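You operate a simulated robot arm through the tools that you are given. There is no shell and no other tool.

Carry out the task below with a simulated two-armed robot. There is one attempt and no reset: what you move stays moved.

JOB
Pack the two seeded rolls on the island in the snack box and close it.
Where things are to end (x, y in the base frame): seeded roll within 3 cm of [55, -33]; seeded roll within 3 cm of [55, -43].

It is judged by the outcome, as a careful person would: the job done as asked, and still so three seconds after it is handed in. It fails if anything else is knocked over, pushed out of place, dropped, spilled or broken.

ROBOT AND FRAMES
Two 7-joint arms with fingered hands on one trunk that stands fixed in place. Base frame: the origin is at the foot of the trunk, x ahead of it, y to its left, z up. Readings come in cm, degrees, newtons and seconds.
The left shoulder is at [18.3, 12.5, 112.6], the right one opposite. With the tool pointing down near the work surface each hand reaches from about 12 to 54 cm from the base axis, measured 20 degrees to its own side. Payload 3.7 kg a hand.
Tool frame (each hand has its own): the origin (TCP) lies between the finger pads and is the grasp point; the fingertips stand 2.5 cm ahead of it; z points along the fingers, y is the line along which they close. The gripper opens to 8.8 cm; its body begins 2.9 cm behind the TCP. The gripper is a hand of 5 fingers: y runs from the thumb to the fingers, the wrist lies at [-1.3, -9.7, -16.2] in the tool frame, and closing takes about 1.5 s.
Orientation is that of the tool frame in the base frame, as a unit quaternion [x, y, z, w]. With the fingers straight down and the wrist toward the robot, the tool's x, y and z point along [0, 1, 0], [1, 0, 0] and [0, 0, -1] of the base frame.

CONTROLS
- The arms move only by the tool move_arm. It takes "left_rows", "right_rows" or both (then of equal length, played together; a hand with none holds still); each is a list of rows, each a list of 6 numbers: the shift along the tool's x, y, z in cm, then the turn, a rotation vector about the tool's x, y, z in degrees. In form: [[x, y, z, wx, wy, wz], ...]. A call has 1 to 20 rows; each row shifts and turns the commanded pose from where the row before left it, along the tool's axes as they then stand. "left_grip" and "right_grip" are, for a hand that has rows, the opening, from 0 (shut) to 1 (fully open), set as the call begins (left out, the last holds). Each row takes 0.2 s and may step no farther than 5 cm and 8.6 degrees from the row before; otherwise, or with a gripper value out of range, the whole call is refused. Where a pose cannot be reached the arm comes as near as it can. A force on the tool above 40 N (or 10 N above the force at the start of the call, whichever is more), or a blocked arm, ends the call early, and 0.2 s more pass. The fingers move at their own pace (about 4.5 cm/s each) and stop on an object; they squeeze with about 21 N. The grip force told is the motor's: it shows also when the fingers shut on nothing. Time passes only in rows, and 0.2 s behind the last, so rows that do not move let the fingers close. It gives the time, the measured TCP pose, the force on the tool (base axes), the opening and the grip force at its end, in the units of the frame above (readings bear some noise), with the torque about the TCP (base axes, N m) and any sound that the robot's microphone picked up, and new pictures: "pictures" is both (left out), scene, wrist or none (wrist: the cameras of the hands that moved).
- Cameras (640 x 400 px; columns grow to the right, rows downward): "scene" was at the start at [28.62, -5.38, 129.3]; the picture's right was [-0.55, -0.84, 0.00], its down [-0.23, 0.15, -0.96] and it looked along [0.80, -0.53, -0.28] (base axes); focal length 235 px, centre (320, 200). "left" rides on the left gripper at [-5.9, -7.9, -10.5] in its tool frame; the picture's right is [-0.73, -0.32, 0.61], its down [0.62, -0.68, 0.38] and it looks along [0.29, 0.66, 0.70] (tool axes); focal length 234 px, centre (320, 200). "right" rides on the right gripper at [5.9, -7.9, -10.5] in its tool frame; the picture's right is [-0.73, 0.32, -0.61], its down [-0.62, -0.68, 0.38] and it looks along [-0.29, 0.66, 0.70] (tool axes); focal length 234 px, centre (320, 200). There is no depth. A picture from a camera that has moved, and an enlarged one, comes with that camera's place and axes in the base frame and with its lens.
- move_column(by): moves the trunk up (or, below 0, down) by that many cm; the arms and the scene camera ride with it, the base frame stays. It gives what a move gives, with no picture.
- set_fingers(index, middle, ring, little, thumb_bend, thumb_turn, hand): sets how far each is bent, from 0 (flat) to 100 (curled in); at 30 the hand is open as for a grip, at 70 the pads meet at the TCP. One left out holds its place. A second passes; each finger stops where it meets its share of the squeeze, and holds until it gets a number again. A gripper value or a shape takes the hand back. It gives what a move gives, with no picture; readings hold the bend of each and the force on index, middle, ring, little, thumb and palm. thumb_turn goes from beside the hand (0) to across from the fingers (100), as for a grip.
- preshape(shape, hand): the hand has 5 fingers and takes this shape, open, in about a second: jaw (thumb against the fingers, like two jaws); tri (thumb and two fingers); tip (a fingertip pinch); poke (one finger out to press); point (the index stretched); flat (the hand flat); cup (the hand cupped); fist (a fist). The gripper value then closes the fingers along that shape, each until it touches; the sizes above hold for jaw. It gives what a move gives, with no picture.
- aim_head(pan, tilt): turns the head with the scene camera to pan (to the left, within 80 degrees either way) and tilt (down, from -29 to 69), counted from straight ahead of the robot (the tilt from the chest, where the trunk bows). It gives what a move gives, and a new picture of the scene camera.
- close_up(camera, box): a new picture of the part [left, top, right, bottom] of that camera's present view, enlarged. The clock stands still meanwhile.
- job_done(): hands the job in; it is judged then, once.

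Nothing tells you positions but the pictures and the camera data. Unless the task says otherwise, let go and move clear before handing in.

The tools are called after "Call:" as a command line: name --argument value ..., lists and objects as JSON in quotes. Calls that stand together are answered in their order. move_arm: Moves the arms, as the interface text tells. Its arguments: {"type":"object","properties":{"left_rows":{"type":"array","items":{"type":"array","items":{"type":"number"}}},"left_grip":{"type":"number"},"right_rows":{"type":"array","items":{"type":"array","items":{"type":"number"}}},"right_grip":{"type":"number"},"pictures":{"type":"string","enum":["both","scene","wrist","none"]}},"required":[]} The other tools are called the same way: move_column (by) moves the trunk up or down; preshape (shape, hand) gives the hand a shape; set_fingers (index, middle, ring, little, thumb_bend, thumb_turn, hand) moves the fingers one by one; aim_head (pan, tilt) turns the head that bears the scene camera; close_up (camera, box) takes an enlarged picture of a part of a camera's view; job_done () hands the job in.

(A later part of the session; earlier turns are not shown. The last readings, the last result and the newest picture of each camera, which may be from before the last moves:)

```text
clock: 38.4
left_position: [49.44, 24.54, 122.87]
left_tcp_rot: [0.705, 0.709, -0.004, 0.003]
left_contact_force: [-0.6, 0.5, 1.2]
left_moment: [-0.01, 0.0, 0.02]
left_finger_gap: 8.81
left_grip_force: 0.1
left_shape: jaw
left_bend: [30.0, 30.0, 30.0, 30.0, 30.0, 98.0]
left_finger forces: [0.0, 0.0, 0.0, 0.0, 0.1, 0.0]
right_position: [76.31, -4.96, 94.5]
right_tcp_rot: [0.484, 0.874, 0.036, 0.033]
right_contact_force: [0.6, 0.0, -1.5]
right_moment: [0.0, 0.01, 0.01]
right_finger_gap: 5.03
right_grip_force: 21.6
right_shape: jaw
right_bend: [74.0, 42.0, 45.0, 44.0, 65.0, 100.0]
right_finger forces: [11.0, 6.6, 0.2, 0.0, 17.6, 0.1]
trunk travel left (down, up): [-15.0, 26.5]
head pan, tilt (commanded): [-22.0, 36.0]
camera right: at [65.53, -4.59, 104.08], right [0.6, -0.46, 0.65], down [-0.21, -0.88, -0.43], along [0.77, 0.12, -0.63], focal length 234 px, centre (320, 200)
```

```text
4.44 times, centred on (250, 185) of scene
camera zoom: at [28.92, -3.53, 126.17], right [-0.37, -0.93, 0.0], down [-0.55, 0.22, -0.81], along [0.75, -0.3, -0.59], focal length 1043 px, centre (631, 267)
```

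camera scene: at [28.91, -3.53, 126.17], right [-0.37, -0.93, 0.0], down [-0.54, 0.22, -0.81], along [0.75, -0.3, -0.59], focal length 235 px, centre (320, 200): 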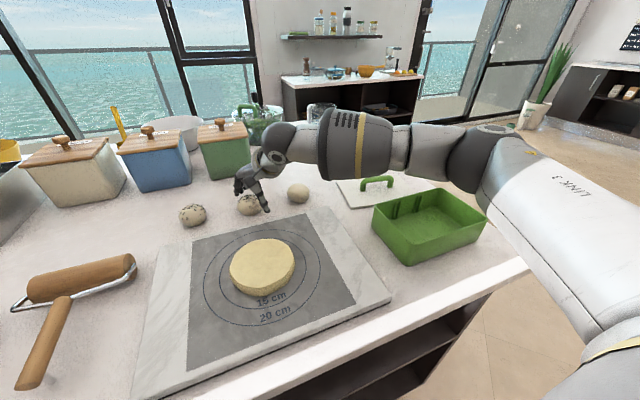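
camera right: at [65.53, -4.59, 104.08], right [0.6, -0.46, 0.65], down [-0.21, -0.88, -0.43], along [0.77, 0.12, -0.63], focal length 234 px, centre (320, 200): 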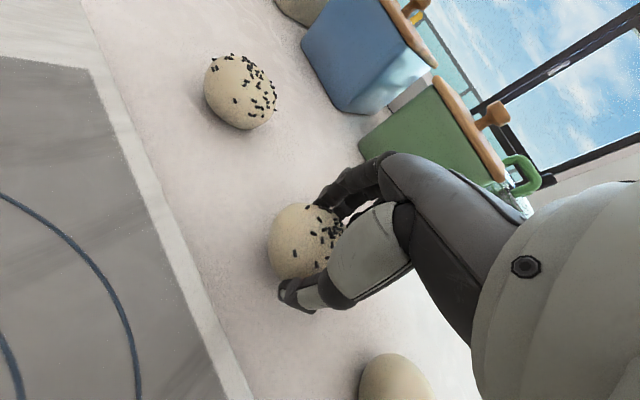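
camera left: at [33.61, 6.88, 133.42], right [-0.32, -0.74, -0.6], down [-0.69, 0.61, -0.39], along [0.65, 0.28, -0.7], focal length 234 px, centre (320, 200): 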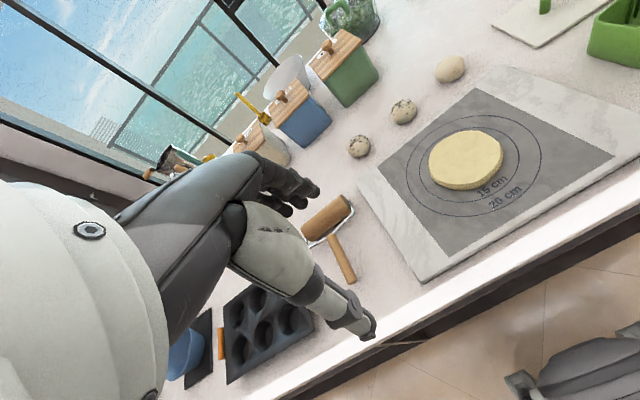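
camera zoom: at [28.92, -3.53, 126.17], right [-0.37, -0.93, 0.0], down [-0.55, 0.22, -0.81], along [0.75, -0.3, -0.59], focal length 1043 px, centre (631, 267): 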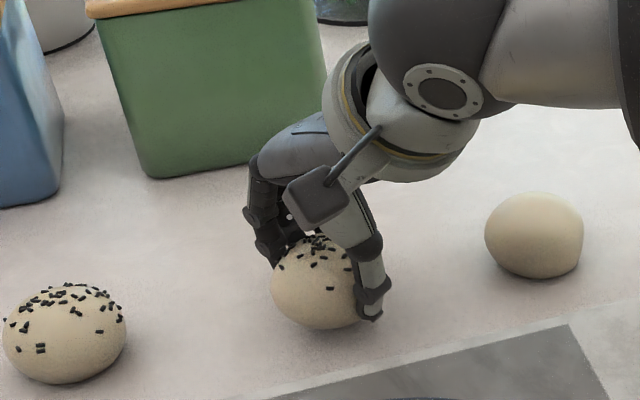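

Roll B is up with the hand and held firmly. I'll raise it, bring it back toward the box and turn the hand straight.

Call:
move_arm --right_rows '[[0, -0.6, -2, 0, 0, 0], [0, -0.8, -2.9, 0, 0, 0], [0, -0.8, -2.9, 0, 0, 0], [0, -0.8, -2.9, 0, 0, 0], [-1.2, -2.8, -0.28, 0, 0, 0], [-1.42, -3.38, -0.28, 0, 0, 0], [-1.42, -3.38, -0.28, 0, 0, 0], [-1.42, -3.38, -0.28, 0, 0, 0], [-1.42, -3.38, -0.28, 0, 0, 0], [0, 0, 0, 5, 0, 0], [0, 0, 0, 0, 0, 8], [0, 0, 0, 0, 0, 8], [0, 0, 0, 0, 0, 8], [0, 0, 0, 0, 0, 8], [0, 0, 0, 0, 0, 0]]' --pictures "both"

Call:
close_up --camera "scene" --box '[280, 60, 520, 230]'

```text
clock: 41.6
left_position: [49.44, 24.62, 122.82]
left_tcp_rot: [0.705, 0.709, -0.003, 0.003]
left_contact_force: [0.2, 0.0, -0.2]
left_moment: [0.02, -0.02, -0.03]
left_finger_gap: 8.78
left_grip_force: 0.0
left_shape: jaw
left_bend: [30.0, 30.0, 30.0, 30.0, 30.0, 98.0]
left_finger forces: [0.0, 0.0, 0.1, 0.0, 0.0, 0.0]
right_position: [62.46, -21.48, 104.83]
right_tcp_rot: [0.708, 0.707, 0.0, 0.012]
right_contact_force: [0.4, 0.4, 0.1]
right_moment: [-0.05, 0.0, 0.0]
right_finger_gap: 5.01
right_grip_force: 21.0
right_shape: jaw
right_bend: [74.0, 42.0, 46.0, 44.0, 66.0, 100.0]
right_finger forces: [10.9, 6.7, 0.2, 0.1, 17.4, 0.0]
trunk travel left (down, up): [-15.0, 26.5]
head pan, tilt (commanded): [-22.0, 36.0]
camera scene: at [28.93, -3.54, 126.16], right [-0.37, -0.93, 0.0], down [-0.55, 0.22, -0.81], along [0.75, -0.3, -0.59], focal length 235 px, centre (320, 200)
camera right: at [54.41, -15.46, 115.15], right [0.31, -0.72, 0.62], down [-0.68, -0.63, -0.38], along [0.67, -0.3, -0.68], focal length 234 px, centre (320, 200)
```

scene: 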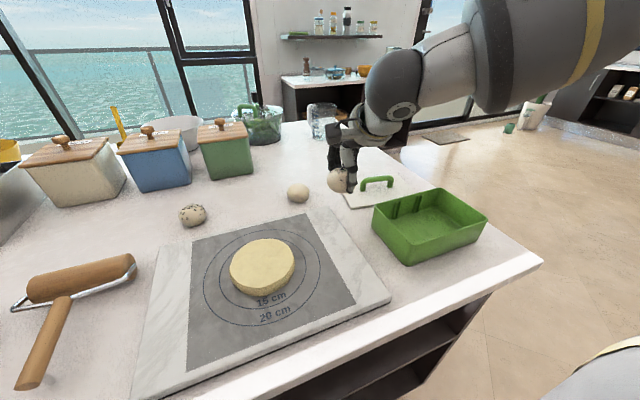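
right: 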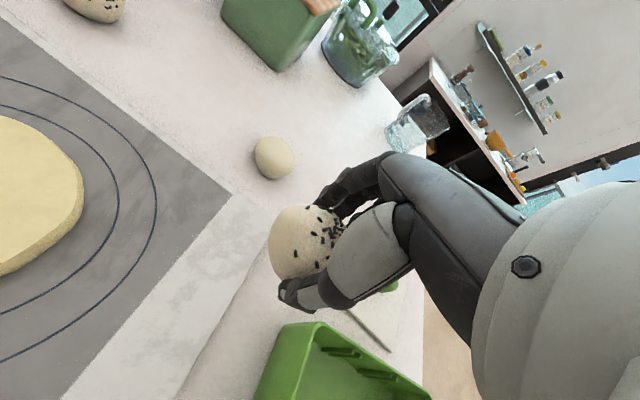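

```text
2.35 times, centred on (400, 145) of scene
camera zoom: at [28.93, -3.54, 126.16], right [-0.37, -0.93, 0.0], down [-0.55, 0.22, -0.81], along [0.75, -0.3, -0.59], focal length 552 px, centre (132, 329)
```

zoom: 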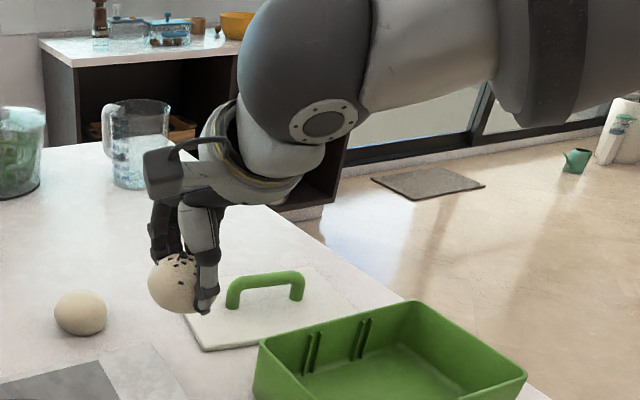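

Roll B is secure at [62.5, -21.5, 104.8]. Next I'll carry it over the right half of the box, staying above the rim.

Call:
move_arm --right_rows '[[-3.5, -1.2, -0.3, 0, 0, 0], [-4.2, -1.5, -0.2, 0, 0, 0], [-4.3, -1.5, 0, 0, 0, 0], [-4.3, -1.5, 0, 0, 0, 0], [-4.2, -1.5, 0, 0, 0, 0], [0, 0, 0, 0, 0, 0]]' --pictures "both"

Call:
close_up --camera "scene" --box '[340, 100, 520, 270]'

Call:
close_up --camera "right" --box '[100, 100, 440, 400]'

```text
clock: 43.0
left_position: [49.6, 24.68, 122.82]
left_tcp_rot: [0.706, 0.709, -0.004, 0.002]
left_contact_force: [0.2, -0.3, -0.4]
left_moment: [0.03, 0.01, -0.01]
left_finger_gap: 8.8
left_grip_force: 0.1
left_shape: jaw
left_bend: [30.0, 30.0, 30.0, 30.0, 30.0, 98.0]
left_finger forces: [0.1, 0.1, 0.1, 0.0, 0.0, 0.0]
right_position: [55.37, -42.1, 105.3]
right_tcp_rot: [0.707, 0.707, -0.001, 0.01]
right_contact_force: [0.3, -0.2, -1.6]
right_moment: [0.04, 0.01, -0.01]
right_finger_gap: 4.96
right_grip_force: 21.0
right_shape: jaw
right_bend: [74.0, 42.0, 46.0, 44.0, 66.0, 100.0]
right_finger forces: [10.6, 6.8, 0.3, 0.1, 17.5, 0.1]
trunk travel left (down, up): [-15.0, 26.5]
head pan, tilt (commanded): [-22.0, 36.0]
camera scene: at [29.11, -3.57, 126.09], right [-0.37, -0.93, 0.0], down [-0.55, 0.22, -0.81], along [0.75, -0.3, -0.59], focal length 235 px, centre (320, 200)
camera right: at [47.36, -36.09, 115.68], right [0.31, -0.72, 0.62], down [-0.68, -0.63, -0.38], along [0.67, -0.3, -0.68], focal length 234 px, centre (320, 200)
```

scene: 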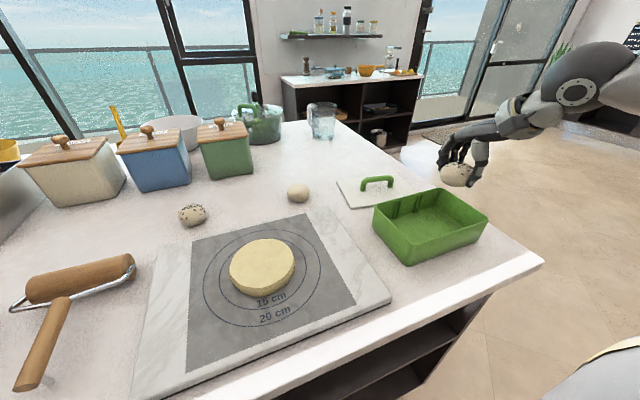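
right: 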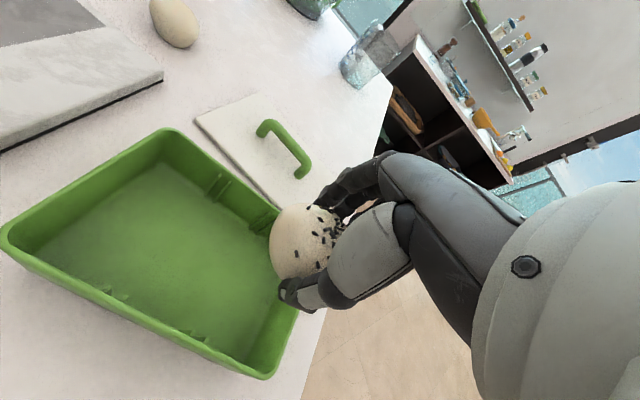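

```text
2.35 times, centred on (430, 185) of scene
camera zoom: at [29.11, -3.57, 126.09], right [-0.37, -0.93, 0.0], down [-0.55, 0.22, -0.81], along [0.75, -0.3, -0.59], focal length 552 px, centre (61, 235)
```

zoom: 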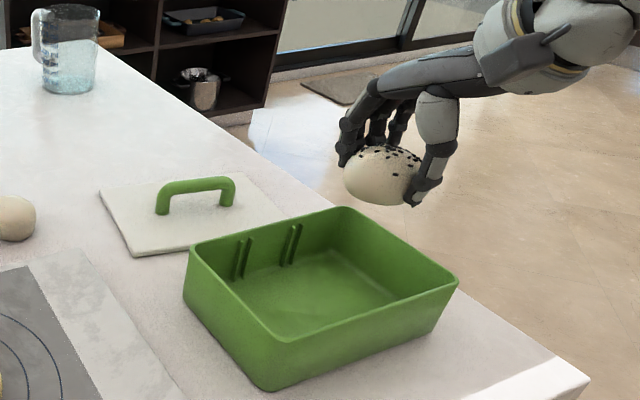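

```text
1.33 times, centred on (270, 250) of right
camera zoom: at [47.36, -36.09, 115.68], right [0.31, -0.72, 0.62], down [-0.68, -0.63, -0.38], along [0.67, -0.3, -0.68], focal length 312 px, centre (387, 133)
```

zoom: 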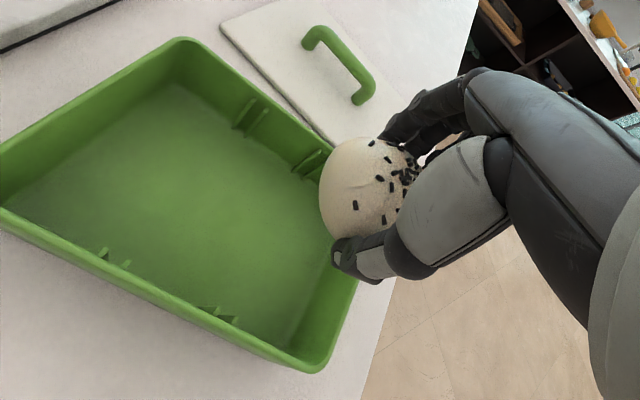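

The roll hangs over the right half of the box with its centre near [55, -41.2], and the hand clears both side walls by about a centimetre. Lowering it in.

Call:
move_arm --right_rows '[[-0.1, 0, 3, 0, 0, 0], [-0.1, 0, 3, 0, 0, 0], [-0.1, 0, 2, 0, 0, 0], [0, 0, 1, 0, 0, 0], [0, 0, 0, 0, 0, 0]]' --pictures "both"

Call:
close_up --camera "scene" --box '[360, 120, 520, 270]'

Call:
close_up --camera "right" --box '[140, 100, 440, 400]'

```text
clock: 44.2
left_position: [49.3, 24.63, 122.94]
left_tcp_rot: [0.706, 0.708, -0.003, 0.004]
left_contact_force: [0.2, -0.3, 1.7]
left_moment: [0.0, -0.02, 0.01]
left_finger_gap: 8.78
left_grip_force: 0.0
left_shape: jaw
left_bend: [30.0, 30.0, 30.0, 30.0, 30.0, 98.0]
left_finger forces: [0.0, 0.0, 0.0, 0.0, 0.0, 0.0]
right_position: [55.48, -42.45, 96.62]
right_tcp_rot: [0.707, 0.707, 0.0, 0.011]
right_contact_force: [0.1, -0.3, -0.2]
right_moment: [-0.01, -0.02, -0.03]
right_finger_gap: 4.96
right_grip_force: 20.9
right_shape: jaw
right_bend: [74.0, 42.0, 46.0, 44.0, 66.0, 100.0]
right_finger forces: [10.6, 7.0, 0.3, 0.0, 17.4, 0.0]
trunk travel left (down, up): [-15.0, 26.5]
head pan, tilt (commanded): [-22.0, 36.0]
camera scene: at [28.93, -3.53, 126.17], right [-0.37, -0.93, 0.0], down [-0.55, 0.22, -0.81], along [0.75, -0.3, -0.59], focal length 235 px, centre (320, 200)
camera right: at [47.33, -36.37, 106.82], right [0.31, -0.72, 0.62], down [-0.68, -0.63, -0.38], along [0.67, -0.3, -0.68], focal length 234 px, centre (320, 200)
```

scene: 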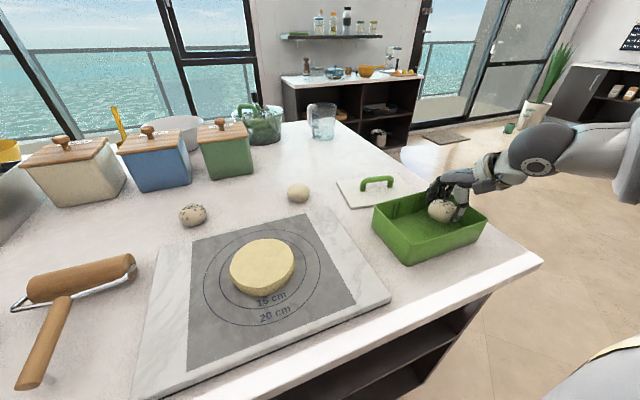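
right: 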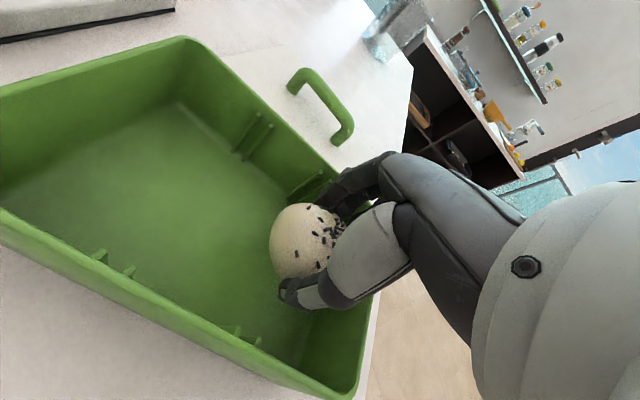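

```text
2.67 times, centred on (440, 195) of scene
camera zoom: at [28.93, -3.53, 126.17], right [-0.37, -0.93, 0.0], down [-0.55, 0.22, -0.81], along [0.75, -0.3, -0.59], focal length 626 px, centre (0, 213)
```

zoom: 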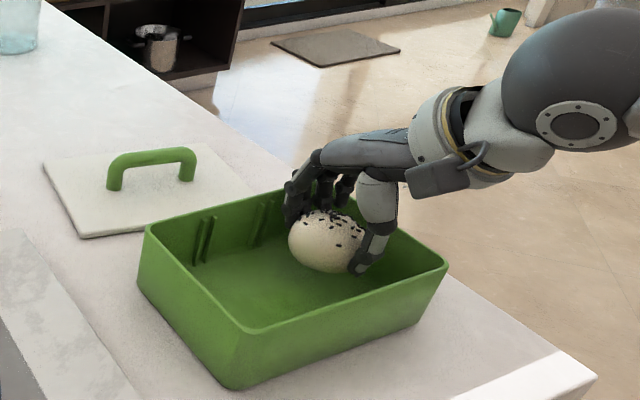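

```text
1.33 times, centred on (290, 250) of right
camera zoom: at [47.33, -36.37, 106.82], right [0.31, -0.72, 0.62], down [-0.68, -0.63, -0.38], along [0.67, -0.3, -0.68], focal length 312 px, centre (360, 133)
```

zoom: 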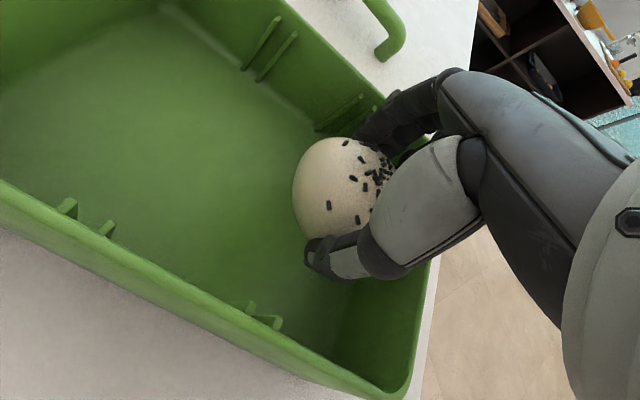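

Good clearance on all sides. I'll shift slightly toward the near wall and lower the rest of the way.

Call:
move_arm --right_rows '[[0, -0.3, 0.7, 0, 0, 0], [0, -0.1, 0.7, 0, 0, 0], [0, 0, 0.6, 0, 0, 0], [0, 0, 0, 0, 0, 0]]' --pictures "wrist"

Call:
close_up --camera "scene" --box '[360, 120, 520, 270]'

```text
clock: 45.2
left_position: [49.46, 24.72, 122.89]
left_tcp_rot: [0.706, 0.709, -0.003, 0.004]
left_contact_force: [0.6, -0.3, -0.5]
left_moment: [-0.03, -0.03, -0.03]
left_finger_gap: 8.77
left_grip_force: 0.0
left_shape: jaw
left_bend: [30.0, 30.0, 30.0, 30.0, 30.0, 98.0]
left_finger forces: [0.1, 0.0, 0.0, 0.1, 0.1, 0.0]
right_position: [55.04, -42.47, 94.45]
right_tcp_rot: [0.707, 0.707, -0.001, 0.011]
right_contact_force: [0.2, -0.2, -0.3]
right_moment: [0.0, 0.0, 0.02]
right_finger_gap: 4.96
right_grip_force: 20.7
right_shape: jaw
right_bend: [74.0, 42.0, 46.0, 44.0, 66.0, 100.0]
right_finger forces: [10.6, 7.1, 0.2, 0.1, 17.4, 0.1]
trunk travel left (down, up): [-15.0, 26.5]
head pan, tilt (commanded): [-22.0, 36.0]
camera right: at [46.97, -36.37, 104.81], right [0.31, -0.72, 0.62], down [-0.68, -0.63, -0.38], along [0.67, -0.3, -0.68], focal length 234 px, centre (320, 200)
```

right: 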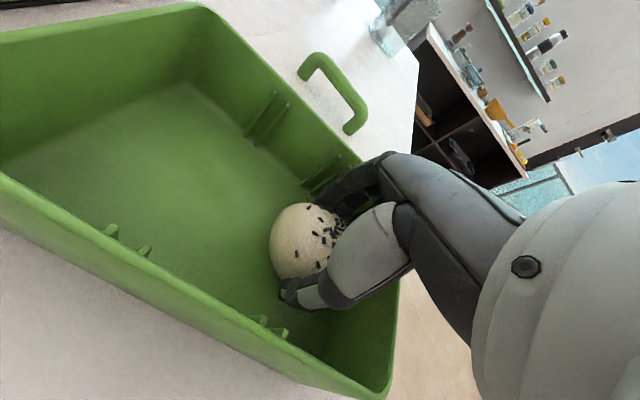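

```text
2.67 times, centred on (440, 195) of scene
camera zoom: at [28.92, -3.53, 126.17], right [-0.37, -0.93, 0.0], down [-0.55, 0.22, -0.81], along [0.75, -0.3, -0.59], focal length 626 px, centre (0, 213)
```

zoom: 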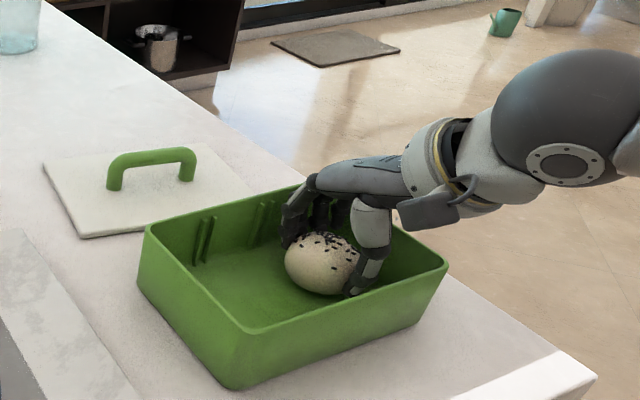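

Call:
move_arm --right_rows '[[0, 0, 0.3, 0, 0, 0], [0, 0, 0, 0, 0, 0]]' --pictures "none"

Call:
close_up --camera "scene" --box '[400, 150, 500, 240]'

```text
clock: 45.8
left_position: [49.45, 24.6, 122.91]
left_tcp_rot: [0.705, 0.709, -0.002, 0.003]
left_contact_force: [-1.2, 0.1, -0.4]
left_moment: [0.01, 0.0, 0.03]
left_finger_gap: 8.77
left_grip_force: 0.1
left_shape: jaw
left_bend: [30.0, 30.0, 30.0, 30.0, 30.0, 98.0]
left_finger forces: [0.0, 0.0, 0.1, 0.0, 0.1, 0.1]
right_position: [55.07, -42.42, 94.36]
right_tcp_rot: [0.707, 0.707, 0.0, 0.012]
right_contact_force: [0.8, -0.4, -1.1]
right_moment: [-0.02, 0.01, 0.0]
right_finger_gap: 4.99
right_grip_force: 20.8
right_shape: jaw
right_bend: [74.0, 42.0, 46.0, 44.0, 66.0, 100.0]
right_finger forces: [10.5, 6.9, 0.3, 0.1, 17.5, 0.0]
trunk travel left (down, up): [-15.0, 26.5]
head pan, tilt (commanded): [-22.0, 36.0]
```

```text
4.44 times, centred on (450, 195) of scene
camera zoom: at [28.93, -3.53, 126.16], right [-0.37, -0.93, 0.0], down [-0.55, 0.22, -0.81], along [0.75, -0.3, -0.59], focal length 1043 px, centre (-258, 222)
```

zoom: 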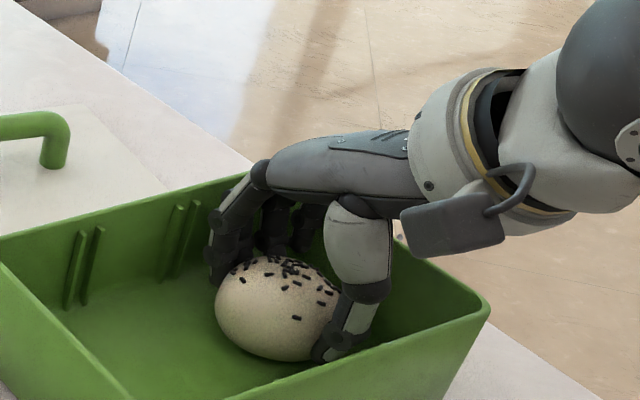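

Call:
move_arm --right_rows '[[0, 0, 0.3, 0, 0, 0], [0, 0, 0.2, 0, 0, 0], [0, 0, 0, 0, 0, 0]]' --pictures "none"

Call:
close_up --camera "scene" --box '[400, 150, 500, 240]'

```text
clock: 46.6
left_position: [49.32, 24.62, 122.94]
left_tcp_rot: [0.706, 0.708, -0.004, 0.004]
left_contact_force: [-1.0, -0.3, 0.1]
left_moment: [0.02, 0.03, -0.03]
left_finger_gap: 8.77
left_grip_force: 0.0
left_shape: jaw
left_bend: [30.0, 30.0, 30.0, 30.0, 30.0, 98.0]
left_finger forces: [0.0, 0.0, 0.1, 0.0, 0.1, 0.1]
right_position: [55.01, -42.4, 94.07]
right_tcp_rot: [0.707, 0.707, 0.002, 0.012]
right_contact_force: [0.7, 1.5, 7.1]
right_moment: [0.02, -0.11, 0.01]
right_finger_gap: 4.94
right_grip_force: 21.3
right_shape: jaw
right_bend: [74.0, 42.0, 46.0, 44.0, 66.0, 100.0]
right_finger forces: [11.0, 6.6, 0.4, 0.1, 18.0, 0.1]
trunk travel left (down, up): [-15.0, 26.5]
head pan, tilt (commanded): [-22.0, 36.0]
```

```text
4.44 times, centred on (450, 195) of scene
camera zoom: at [28.84, -3.47, 126.2], right [-0.37, -0.93, 0.0], down [-0.54, 0.22, -0.81], along [0.75, -0.3, -0.59], focal length 1043 px, centre (-258, 222)
```

zoom: 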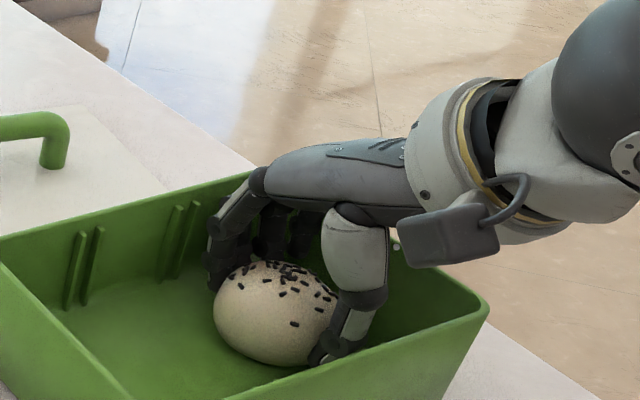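

The roll now rests on the floor of the box (7 N upward). I'll open partly so the fingers don't press the walls.

Call:
move_arm --right_rows '[[0, 0, -0.1, 0, 0, 0], [0, 0, 0, 0, 0, 0], [0, 0, 0, 0, 0, 0], [0, 0, 0, 0, 0, 0], [0, 0, 0, 0, 0, 0]]' --right_grip 0.74 --pictures "wrist"

Call:
close_up --camera "scene" --box '[400, 150, 500, 240]'

```text
clock: 47.8
left_position: [49.39, 24.66, 122.85]
left_tcp_rot: [0.705, 0.709, -0.003, 0.003]
left_contact_force: [0.2, -0.6, 0.4]
left_moment: [0.0, -0.03, -0.02]
left_finger_gap: 8.79
left_grip_force: 0.0
left_shape: jaw
left_bend: [30.0, 30.0, 30.0, 30.0, 30.0, 98.0]
left_finger forces: [0.1, 0.0, 0.1, 0.0, 0.0, 0.0]
right_position: [55.06, -42.4, 93.75]
right_tcp_rot: [0.707, 0.707, 0.001, 0.012]
right_contact_force: [0.1, 0.3, -0.5]
right_moment: [0.06, -0.03, 0.02]
right_finger_gap: 6.47
right_grip_force: 0.1
right_shape: jaw
right_bend: [27.0, 36.0, 33.0, 34.0, 55.0, 99.0]
right_finger forces: [0.0, 0.0, 0.0, 0.0, 0.0, 0.1]
trunk travel left (down, up): [-15.0, 26.5]
head pan, tilt (commanded): [-22.0, 36.0]
camera right: at [46.98, -36.42, 104.17], right [0.31, -0.72, 0.62], down [-0.68, -0.63, -0.38], along [0.67, -0.3, -0.68], focal length 234 px, centre (320, 200)
```

right: 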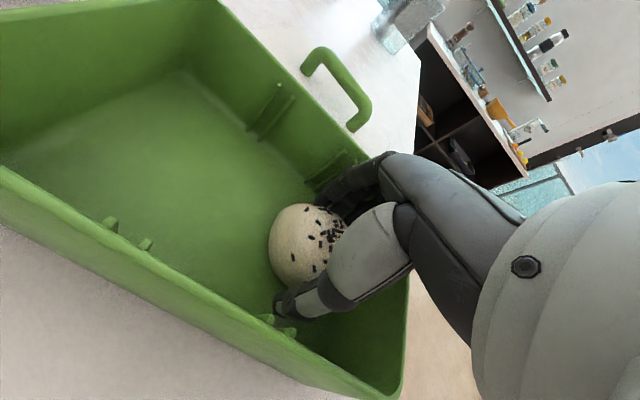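

```text
4.44 times, centred on (450, 195) of scene
camera zoom: at [28.92, -3.53, 126.16], right [-0.37, -0.93, 0.0], down [-0.55, 0.22, -0.81], along [0.75, -0.3, -0.59], focal length 1043 px, centre (-258, 222)
```

zoom: 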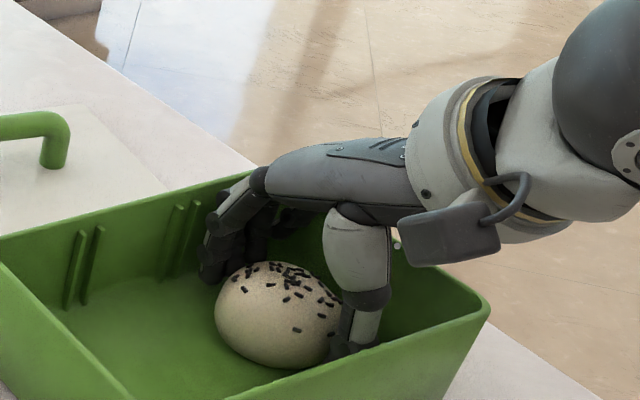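

Released; no finger force remains. Rising straight up.

Call:
move_arm --right_rows '[[0, 0, -0.7, 0, 0, 0], [0, 0, -1.2, 0, 0, 0], [0, 0, -2, 0, 0, 0], [0, 0, -3, 0, 0, 0], [0, 0, -4, 0, 0, 0], [0, 0, 0, 0, 0, 0]]' --pictures "both"

Call:
close_up --camera "scene" --box '[360, 150, 500, 270]'

```text
clock: 49.2
left_position: [49.4, 24.62, 122.76]
left_tcp_rot: [0.705, 0.709, -0.004, 0.002]
left_contact_force: [0.9, 0.5, -0.5]
left_moment: [-0.01, -0.04, 0.03]
left_finger_gap: 8.81
left_grip_force: 0.0
left_shape: jaw
left_bend: [30.0, 30.0, 30.0, 30.0, 30.0, 98.0]
left_finger forces: [0.1, 0.1, 0.0, 0.0, 0.0, 0.0]
right_position: [54.86, -42.4, 104.69]
right_tcp_rot: [0.707, 0.707, 0.001, 0.011]
right_contact_force: [0.1, -0.5, 0.0]
right_moment: [0.0, 0.0, 0.01]
right_finger_gap: 6.51
right_grip_force: 0.0
right_shape: jaw
right_bend: [27.0, 36.0, 33.0, 34.0, 55.0, 99.0]
right_finger forces: [0.1, 0.0, 0.1, 0.0, 0.0, 0.0]
trunk travel left (down, up): [-15.0, 26.5]
head pan, tilt (commanded): [-22.0, 36.0]
camera scene: at [28.96, -3.54, 126.15], right [-0.37, -0.93, 0.0], down [-0.55, 0.22, -0.81], along [0.75, -0.3, -0.59], focal length 235 px, centre (320, 200)
camera right: at [46.65, -36.46, 115.02], right [0.31, -0.72, 0.62], down [-0.68, -0.63, -0.38], along [0.67, -0.3, -0.68], focal length 234 px, centre (320, 200)
```

scene: 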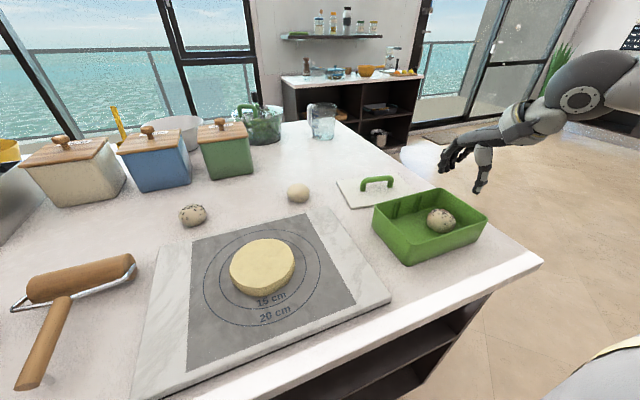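
right: 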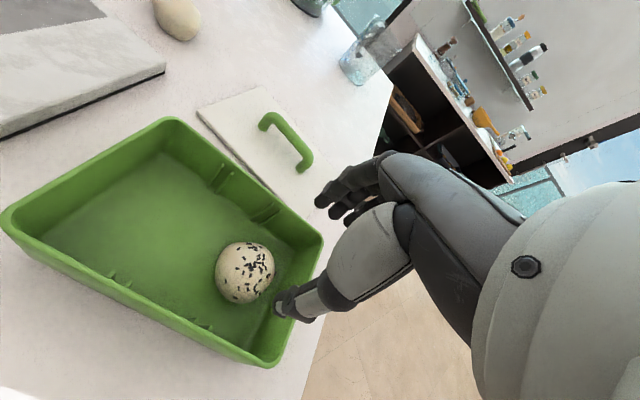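

```text
3.33 times, centred on (430, 210) of scene
camera zoom: at [28.96, -3.54, 126.15], right [-0.37, -0.93, 0.0], down [-0.55, 0.22, -0.81], along [0.75, -0.3, -0.59], focal length 782 px, centre (-47, 167)
```

zoom: 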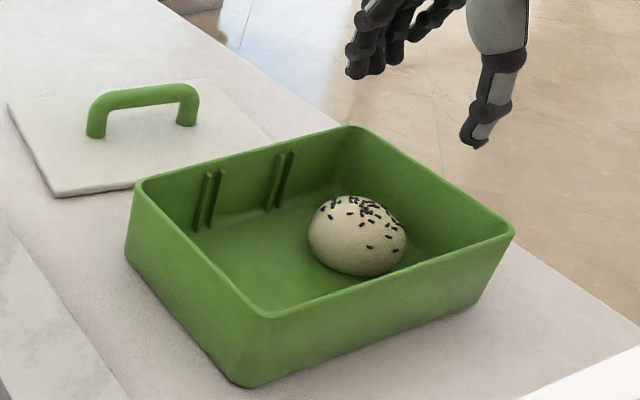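

Roll B now lies in the box at about [54.7, -42.2]. Roll A at [77.6, 7.9] is beyond the right arm, so the left hand will fetch it and set it on the free right margin of the pastry board. I'll raise the right hand out of the way and bring the left hand over roll A.

Call:
move_arm --left_rows '[[0, 0, 0, 0, 0, 8], [0, 0, 0, 0, 0, 8], [0, 0, 0, 0, 0, 8], [0, 0, 0, 0, 0, 8], [0, 0, 0, -8, 0, 0], [0.065, 3.44, 2.5, 0, 0, 0], [0.065, 3.44, 2.5, 0, 0, 0], [0.065, 3.44, 2.5, 0, 0, 0], [0.065, 3.44, 2.5, 0, 0, 0], [0.065, 3.44, 2.5, 0, 0, 0], [0, 0, 0, 0, 0, 0]]' --right_rows '[[-0.5, 0, -3, 0, 0, 0], [-1, -1, -3, 0, 0, 0], [-1, -1, -3, 0, 0, 0], [0, 0, 0, 0, 0, 0], [0, 0, 0, 0, 0, 0], [0, 0, 0, 0, 0, 0], [0, 0, 0, 0, 0, 0], [0, 0, 0, 0, 0, 0], [0, 0, 0, 0, 0, 0], [0, 0, 0, 0, 0, 0], [0, 0, 0, 0, 0, 0]]' --pictures "both"

```text
clock: 51.6
left_position: [65.35, 15.0, 112.7]
left_tcp_rot: [0.871, 0.485, 0.031, 0.065]
left_contact_force: [-0.8, 0.9, -0.2]
left_moment: [-0.02, 0.01, -0.03]
left_finger_gap: 8.78
left_grip_force: 0.0
left_shape: jaw
left_bend: [30.0, 30.0, 30.0, 30.0, 30.0, 98.0]
left_finger forces: [0.1, 0.0, 0.1, 0.1, 0.0, 0.1]
right_position: [52.63, -44.82, 113.87]
right_tcp_rot: [0.707, 0.707, 0.001, 0.012]
right_contact_force: [-0.6, -0.4, 0.7]
right_moment: [0.02, 0.04, 0.02]
right_finger_gap: 6.47
right_grip_force: 0.1
right_shape: jaw
right_bend: [27.0, 36.0, 33.0, 34.0, 55.0, 99.0]
right_finger forces: [0.0, 0.0, 0.0, 0.0, 0.1, 0.0]
trunk travel left (down, up): [-15.0, 26.5]
head pan, tilt (commanded): [-22.0, 36.0]
camera scene: at [28.85, -3.53, 126.2], right [-0.37, -0.93, 0.0], down [-0.54, 0.22, -0.81], along [0.75, -0.3, -0.59], focal length 235 px, centre (320, 200)
camera right: at [44.51, -38.85, 124.1], right [0.31, -0.72, 0.62], down [-0.68, -0.63, -0.39], along [0.67, -0.3, -0.68], focal length 234 px, centre (320, 200)
camera left: at [54.39, 14.99, 122.05], right [-0.58, -0.5, -0.64], down [-0.2, 0.85, -0.48], along [0.79, -0.15, -0.6], focal length 234 px, centre (320, 200)
```

scene: 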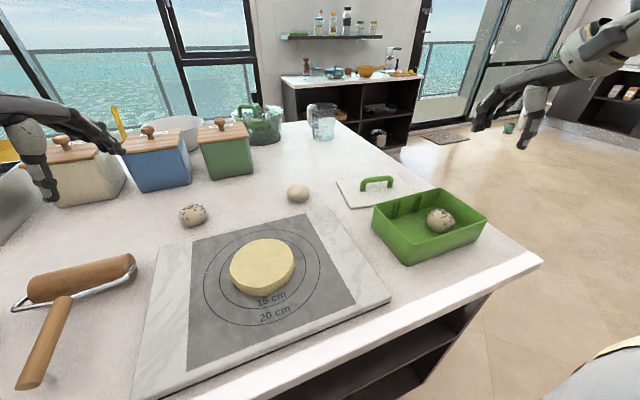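
right: 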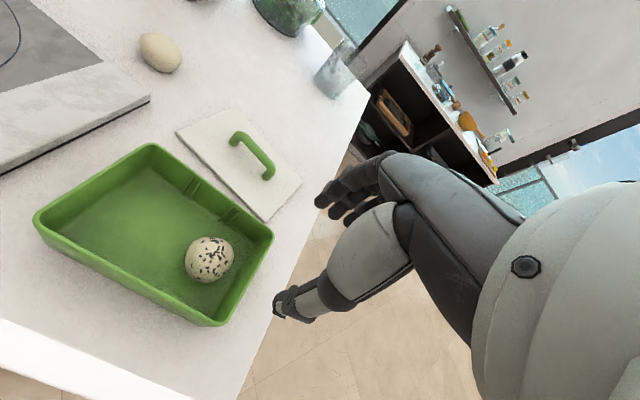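
left: 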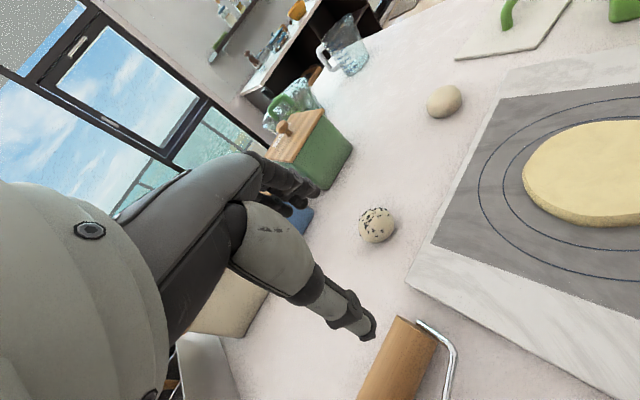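

The left hand is at [65.4, 15, 112.7] and sees roll A at about [77.6, 8.2], with the rolling pin clear of the path. Continuing to above roll A.

Call:
move_arm --left_rows '[[0.11, 2.36, 2.9, 0, 0, 0], [0.11, 2.36, 2.9, 0, 0, 0], [0.11, 2.36, 2.9, 0, 0, 0], [0.11, 2.36, 2.9, 0, 0, 0], [0.11, 2.36, 2.9, 0, 0, 0], [0, 0, 0, 0, 0, 0]]' --pictures "both"

Call:
close_up --camera "scene" --box '[100, 130, 270, 250]'

```text
clock: 53.0
left_position: [77.35, 8.17, 100.2]
left_tcp_rot: [0.871, 0.485, 0.032, 0.065]
left_contact_force: [0.5, -0.1, -0.4]
left_moment: [-0.01, -0.04, 0.0]
left_finger_gap: 8.78
left_grip_force: 0.1
left_shape: jaw
left_bend: [30.0, 30.0, 30.0, 30.0, 30.0, 98.0]
left_finger forces: [0.0, 0.1, 0.0, 0.1, 0.0, 0.0]
right_position: [52.66, -44.79, 113.82]
right_tcp_rot: [0.707, 0.707, 0.0, 0.012]
right_contact_force: [0.4, 0.8, 0.3]
right_moment: [0.0, 0.0, -0.01]
right_finger_gap: 6.46
right_grip_force: 0.0
right_shape: jaw
right_bend: [27.0, 36.0, 33.0, 34.0, 55.0, 99.0]
right_finger forces: [0.0, 0.0, 0.0, 0.0, 0.0, 0.0]
trunk travel left (down, up): [-15.0, 26.5]
head pan, tilt (commanded): [-22.0, 36.0]
camera scene: at [28.88, -3.53, 126.19], right [-0.37, -0.93, 0.0], down [-0.54, 0.22, -0.81], along [0.75, -0.3, -0.59], focal length 235 px, centre (320, 200)
camera left: at [66.36, 8.19, 109.45], right [-0.58, -0.5, -0.64], down [-0.2, 0.85, -0.48], along [0.79, -0.15, -0.6], focal length 234 px, centre (320, 200)
```

scene: 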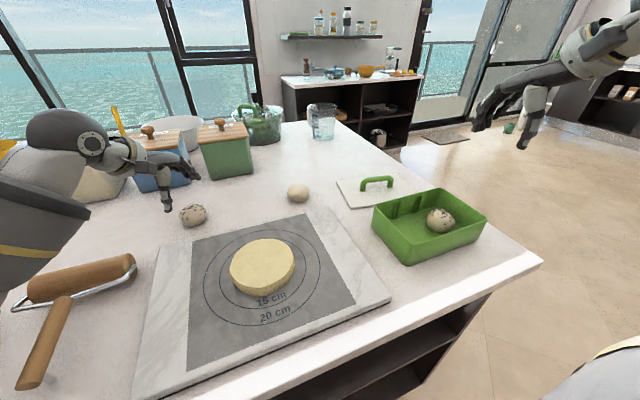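
left: 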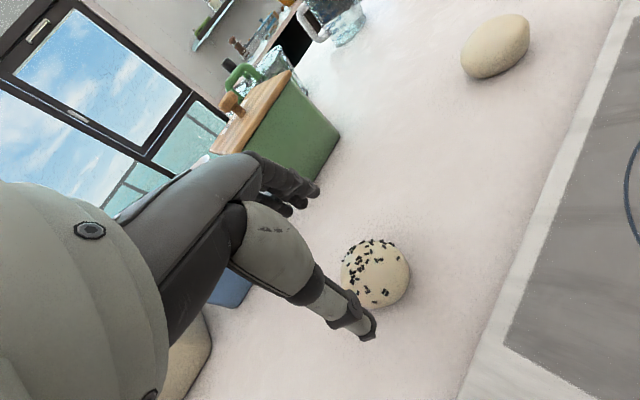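

```text
3.33 times, centred on (185, 190) of scene
camera zoom: at [28.88, -3.53, 126.19], right [-0.37, -0.93, 0.0], down [-0.54, 0.22, -0.81], along [0.75, -0.3, -0.59], focal length 782 px, centre (770, 233)
```

zoom: 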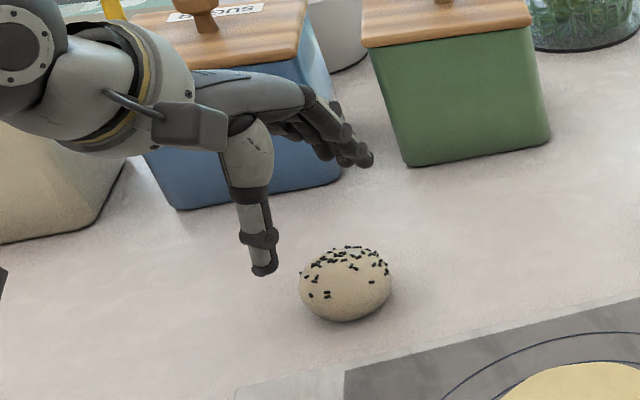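

Directly above roll A, with reach to spare. I'll lower a little and take out some of the tilt.

Call:
move_arm --left_rows '[[0, 0.0, 1.4, 0, 0, 0], [0, 0, 0, 5, 0, 0], [0, 0, 0, 0, 0, 0]]' --pictures "wrist"

```text
clock: 53.8
left_position: [77.59, 8.01, 98.91]
left_tcp_rot: [0.873, 0.487, 0.01, 0.026]
left_contact_force: [0.0, 0.1, 0.4]
left_moment: [-0.01, -0.02, 0.04]
left_finger_gap: 8.79
left_grip_force: 0.1
left_shape: jaw
left_bend: [30.0, 30.0, 30.0, 30.0, 30.0, 98.0]
left_finger forces: [0.0, 0.0, 0.0, 0.0, 0.1, 0.0]
right_position: [52.71, -44.82, 113.77]
right_tcp_rot: [0.708, 0.706, 0.001, 0.012]
right_contact_force: [0.5, -0.1, -0.6]
right_moment: [-0.02, 0.03, -0.02]
right_finger_gap: 6.47
right_grip_force: 0.2
right_shape: jaw
right_bend: [27.0, 36.0, 33.0, 34.0, 55.0, 99.0]
right_finger forces: [0.0, 0.1, 0.0, 0.0, 0.1, 0.0]
trunk travel left (down, up): [-15.0, 26.5]
head pan, tilt (commanded): [-22.0, 36.0]
camera left: at [67.31, 7.66, 108.8], right [-0.63, -0.47, -0.62], down [-0.23, 0.87, -0.43], along [0.74, -0.12, -0.66], focal length 234 px, centre (320, 200)
```

left: 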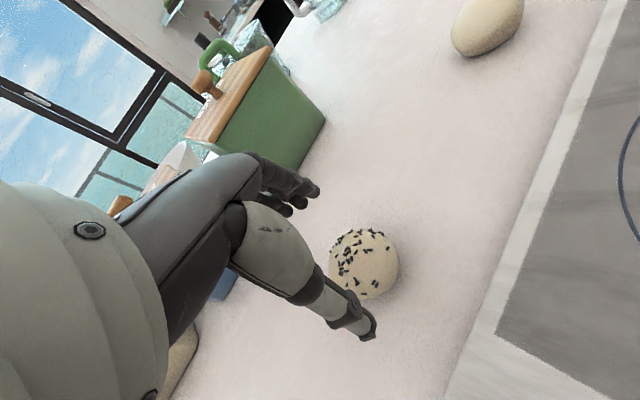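

Tilt is now only 3° and the hand is centred over roll A at [77.6, 8.1]. Descending around it.

Call:
move_arm --left_rows '[[0, -0.08, 1.5, 0, 0, 0], [0, -0.08, 1.5, 0, 0, 0], [0, -0.08, 1.5, 0, 0, 0], [0, -0.05, 0.8, 0, 0, 0], [0, 0, 0, 0, 0, 0]]' --pictures "wrist"

Call:
close_up --camera "scene" --box '[130, 150, 250, 240]'

Call:
close_up --camera "left" --box '[220, 120, 480, 380]'

```text
clock: 55.0
left_position: [77.66, 8.04, 94.31]
left_tcp_rot: [0.873, 0.487, 0.016, 0.029]
left_contact_force: [0.9, 0.1, -0.7]
left_moment: [0.0, 0.03, -0.04]
left_finger_gap: 8.77
left_grip_force: 0.0
left_shape: jaw
left_bend: [30.0, 30.0, 30.0, 30.0, 30.0, 98.0]
left_finger forces: [0.0, 0.1, 0.0, 0.0, 0.0, 0.0]
right_position: [52.61, -45.01, 113.93]
right_tcp_rot: [0.708, 0.706, 0.002, 0.012]
right_contact_force: [0.5, 0.1, 0.3]
right_moment: [0.04, 0.01, -0.02]
right_finger_gap: 6.46
right_grip_force: 0.2
right_shape: jaw
right_bend: [27.0, 36.0, 33.0, 34.0, 55.0, 99.0]
right_finger forces: [0.0, 0.1, 0.0, 0.0, 0.0, 0.0]
trunk travel left (down, up): [-15.0, 26.5]
head pan, tilt (commanded): [-22.0, 36.0]
camera left: at [67.25, 7.58, 104.22], right [-0.62, -0.47, -0.63], down [-0.23, 0.87, -0.43], along [0.75, -0.12, -0.65], focal length 234 px, centre (320, 200)
```

left: 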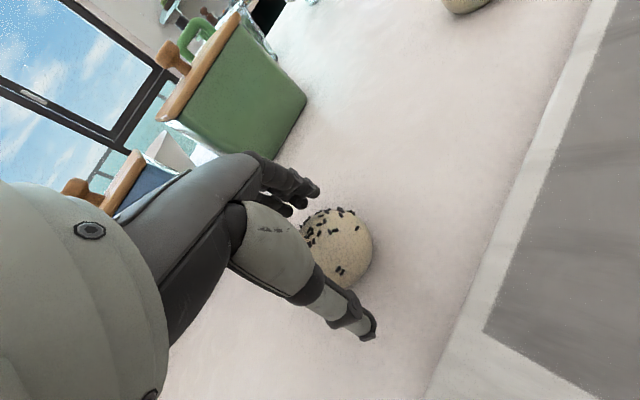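

```text
4.44 times, centred on (190, 195) of scene
camera zoom: at [28.73, -3.63, 126.31], right [-0.37, -0.93, 0.0], down [-0.54, 0.22, -0.81], along [0.75, -0.3, -0.59], focal length 1043 px, centre (898, 222)
```

zoom: 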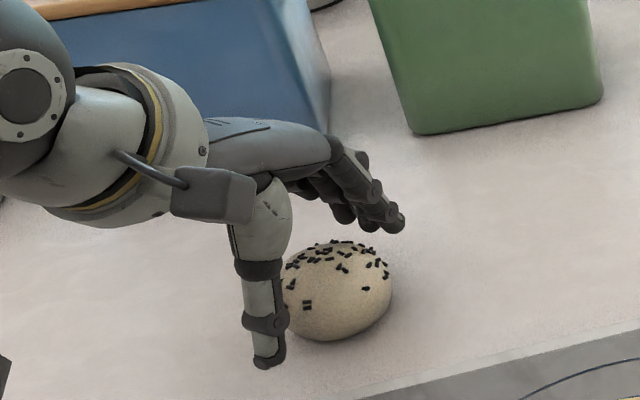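

```text
1.54 times, centred on (350, 250) of left
camera zoom: at [67.25, 7.58, 104.22], right [-0.62, -0.47, -0.63], down [-0.23, 0.87, -0.43], along [0.75, -0.12, -0.65], focal length 360 px, centre (274, 123)
```

zoom: 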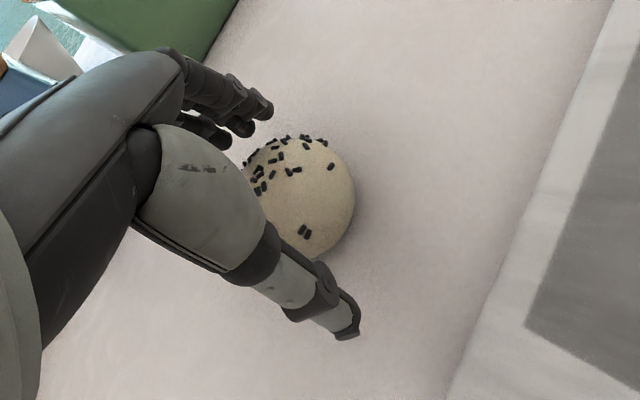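

Well aligned: the roll's centre is within a few millimetres of the grasp axis. Going down the last 0.8 cm and closing.

Call:
move_arm --left_rows '[[0, -0.03, 0.5, 0, 0, 0], [0, -0.02, 0.4, 0, 0, 0], [0, 0, 0, 0, 0, 0]]' --pictures "none"

Call:
close_up --camera "scene" --box '[130, 150, 250, 240]'

```text
clock: 55.8
left_position: [77.89, 8.35, 94.54]
left_tcp_rot: [0.872, 0.487, 0.025, 0.033]
left_contact_force: [-0.4, -0.6, -1.1]
left_moment: [0.01, 0.04, 0.02]
left_finger_gap: 8.79
left_grip_force: 0.0
left_shape: jaw
left_bend: [30.0, 30.0, 30.0, 30.0, 30.0, 98.0]
left_finger forces: [0.0, 0.0, 0.0, 0.0, 0.1, 0.0]
right_position: [52.35, -44.81, 114.15]
right_tcp_rot: [0.708, 0.706, 0.003, 0.013]
right_contact_force: [0.1, 0.3, 0.4]
right_moment: [0.05, 0.0, 0.0]
right_finger_gap: 6.48
right_grip_force: 0.0
right_shape: jaw
right_bend: [27.0, 36.0, 33.0, 34.0, 55.0, 99.0]
right_finger forces: [0.0, 0.1, 0.1, 0.1, 0.1, 0.0]
trunk travel left (down, up): [-15.0, 26.5]
head pan, tilt (commanded): [-22.0, 36.0]
```

```text
4.44 times, centred on (190, 195) of scene
camera zoom: at [28.55, -3.6, 126.38], right [-0.37, -0.93, 0.0], down [-0.54, 0.22, -0.81], along [0.75, -0.3, -0.59], focal length 1043 px, centre (898, 222)
```

zoom: 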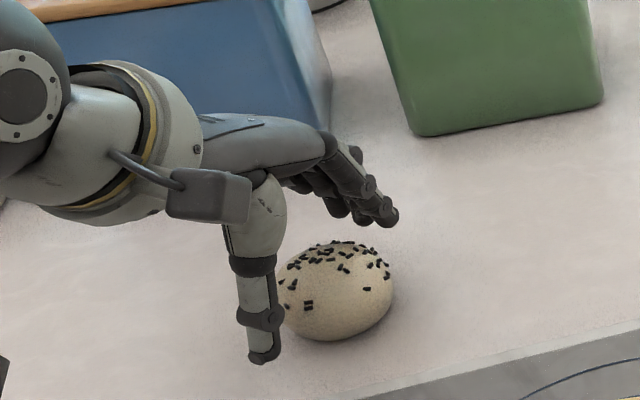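

The hand did not go down and the whole trunk shifted slightly, so some part of the left arm may be pressing on something. I'll look at the whole left side before doing more.

Call:
aim_head --pan 15 --tilt 45

```text
clock: 56.8
left_position: [77.87, 8.31, 94.55]
left_tcp_rot: [0.872, 0.488, 0.026, 0.032]
left_contact_force: [0.3, 0.1, 0.4]
left_moment: [-0.02, 0.01, 0.0]
left_finger_gap: 8.77
left_grip_force: 0.0
left_shape: jaw
left_bend: [30.0, 30.0, 30.0, 30.0, 30.0, 98.0]
left_finger forces: [0.1, 0.0, 0.0, 0.1, 0.0, 0.0]
right_position: [52.19, -44.97, 113.96]
right_tcp_rot: [0.708, 0.706, 0.002, 0.012]
right_contact_force: [-0.3, 0.4, 0.4]
right_moment: [0.0, 0.03, -0.01]
right_finger_gap: 6.48
right_grip_force: 0.1
right_shape: jaw
right_bend: [27.0, 36.0, 33.0, 34.0, 55.0, 99.0]
right_finger forces: [0.0, 0.0, 0.0, 0.1, 0.1, 0.1]
trunk travel left (down, up): [-15.0, 26.5]
head pan, tilt (commanded): [15.0, 45.0]
camera scene: at [28.24, 1.7, 125.0], right [0.26, -0.97, 0.0], down [-0.68, -0.18, -0.71], along [0.69, 0.18, -0.7], focal length 235 px, centre (320, 200)
```

scene: 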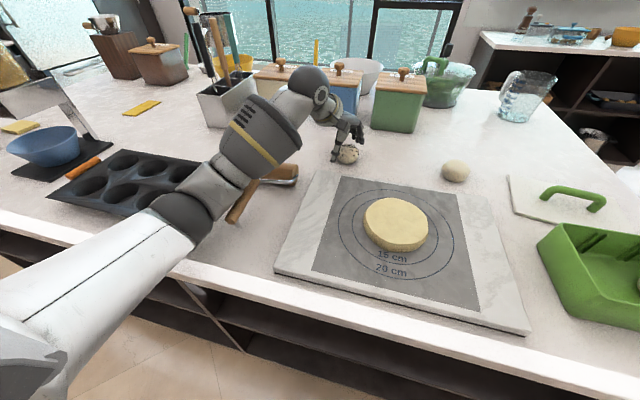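

The left elbow hangs low by the table edge near the rolling pin and muffin tin, and is probably resting on something. I'll raise the trunk 8 cm, which lifts the hand straight up off the roll and the elbow clear.

Call:
move_column --by 8

Call:
aim_head --pan 20 --tilt 48

```text
clock: 58.0
left_position: [77.71, 8.09, 100.32]
left_tcp_rot: [0.873, 0.487, 0.01, 0.026]
left_contact_force: [0.5, 0.0, 0.1]
left_moment: [-0.03, 0.03, 0.05]
left_finger_gap: 8.77
left_grip_force: 0.0
left_shape: jaw
left_bend: [30.0, 30.0, 30.0, 30.0, 30.0, 98.0]
left_finger forces: [0.0, 0.0, 0.0, 0.0, 0.0, 0.0]
right_position: [52.92, -44.59, 121.64]
right_tcp_rot: [0.707, 0.707, -0.001, 0.011]
right_contact_force: [0.5, -0.5, -0.1]
right_moment: [0.01, 0.01, -0.01]
right_finger_gap: 6.48
right_grip_force: 0.1
right_shape: jaw
right_bend: [27.0, 36.0, 33.0, 34.0, 55.0, 99.0]
right_finger forces: [0.0, 0.0, 0.0, 0.0, 0.0, 0.1]
trunk travel left (down, up): [-23.0, 18.5]
head pan, tilt (commanded): [15.0, 45.0]
```

```text
clock: 58.6
left_position: [77.57, 8.14, 100.57]
left_tcp_rot: [0.873, 0.487, 0.011, 0.027]
left_contact_force: [-0.1, 0.5, -1.1]
left_moment: [-0.02, -0.04, -0.02]
left_finger_gap: 8.79
left_grip_force: 0.2
left_shape: jaw
left_bend: [30.0, 30.0, 30.0, 30.0, 30.0, 98.0]
left_finger forces: [0.0, 0.0, 0.0, 0.0, 0.0, 0.0]
right_position: [52.79, -44.64, 121.88]
right_tcp_rot: [0.707, 0.707, 0.0, 0.012]
right_contact_force: [0.5, -0.5, 0.0]
right_moment: [0.0, -0.01, 0.0]
right_finger_gap: 6.49
right_grip_force: 0.0
right_shape: jaw
right_bend: [27.0, 36.0, 33.0, 34.0, 55.0, 99.0]
right_finger forces: [0.1, 0.1, 0.1, 0.0, 0.0, 0.0]
trunk travel left (down, up): [-23.0, 18.5]
head pan, tilt (commanded): [20.0, 48.0]
camera scene: at [19.62, 2.45, 133.21], right [0.34, -0.94, 0.0], down [-0.7, -0.25, -0.67], along [0.63, 0.23, -0.74], focal length 235 px, centre (320, 200)
```

scene: 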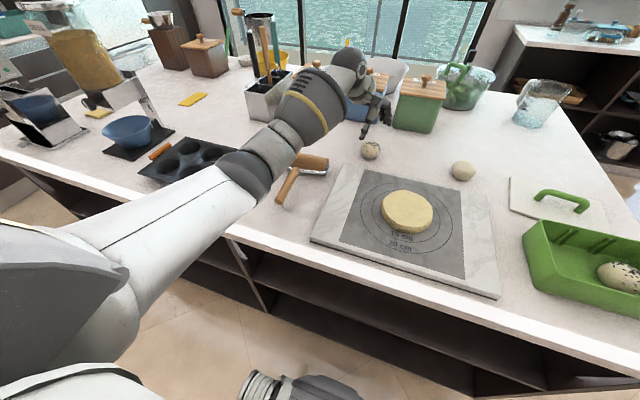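

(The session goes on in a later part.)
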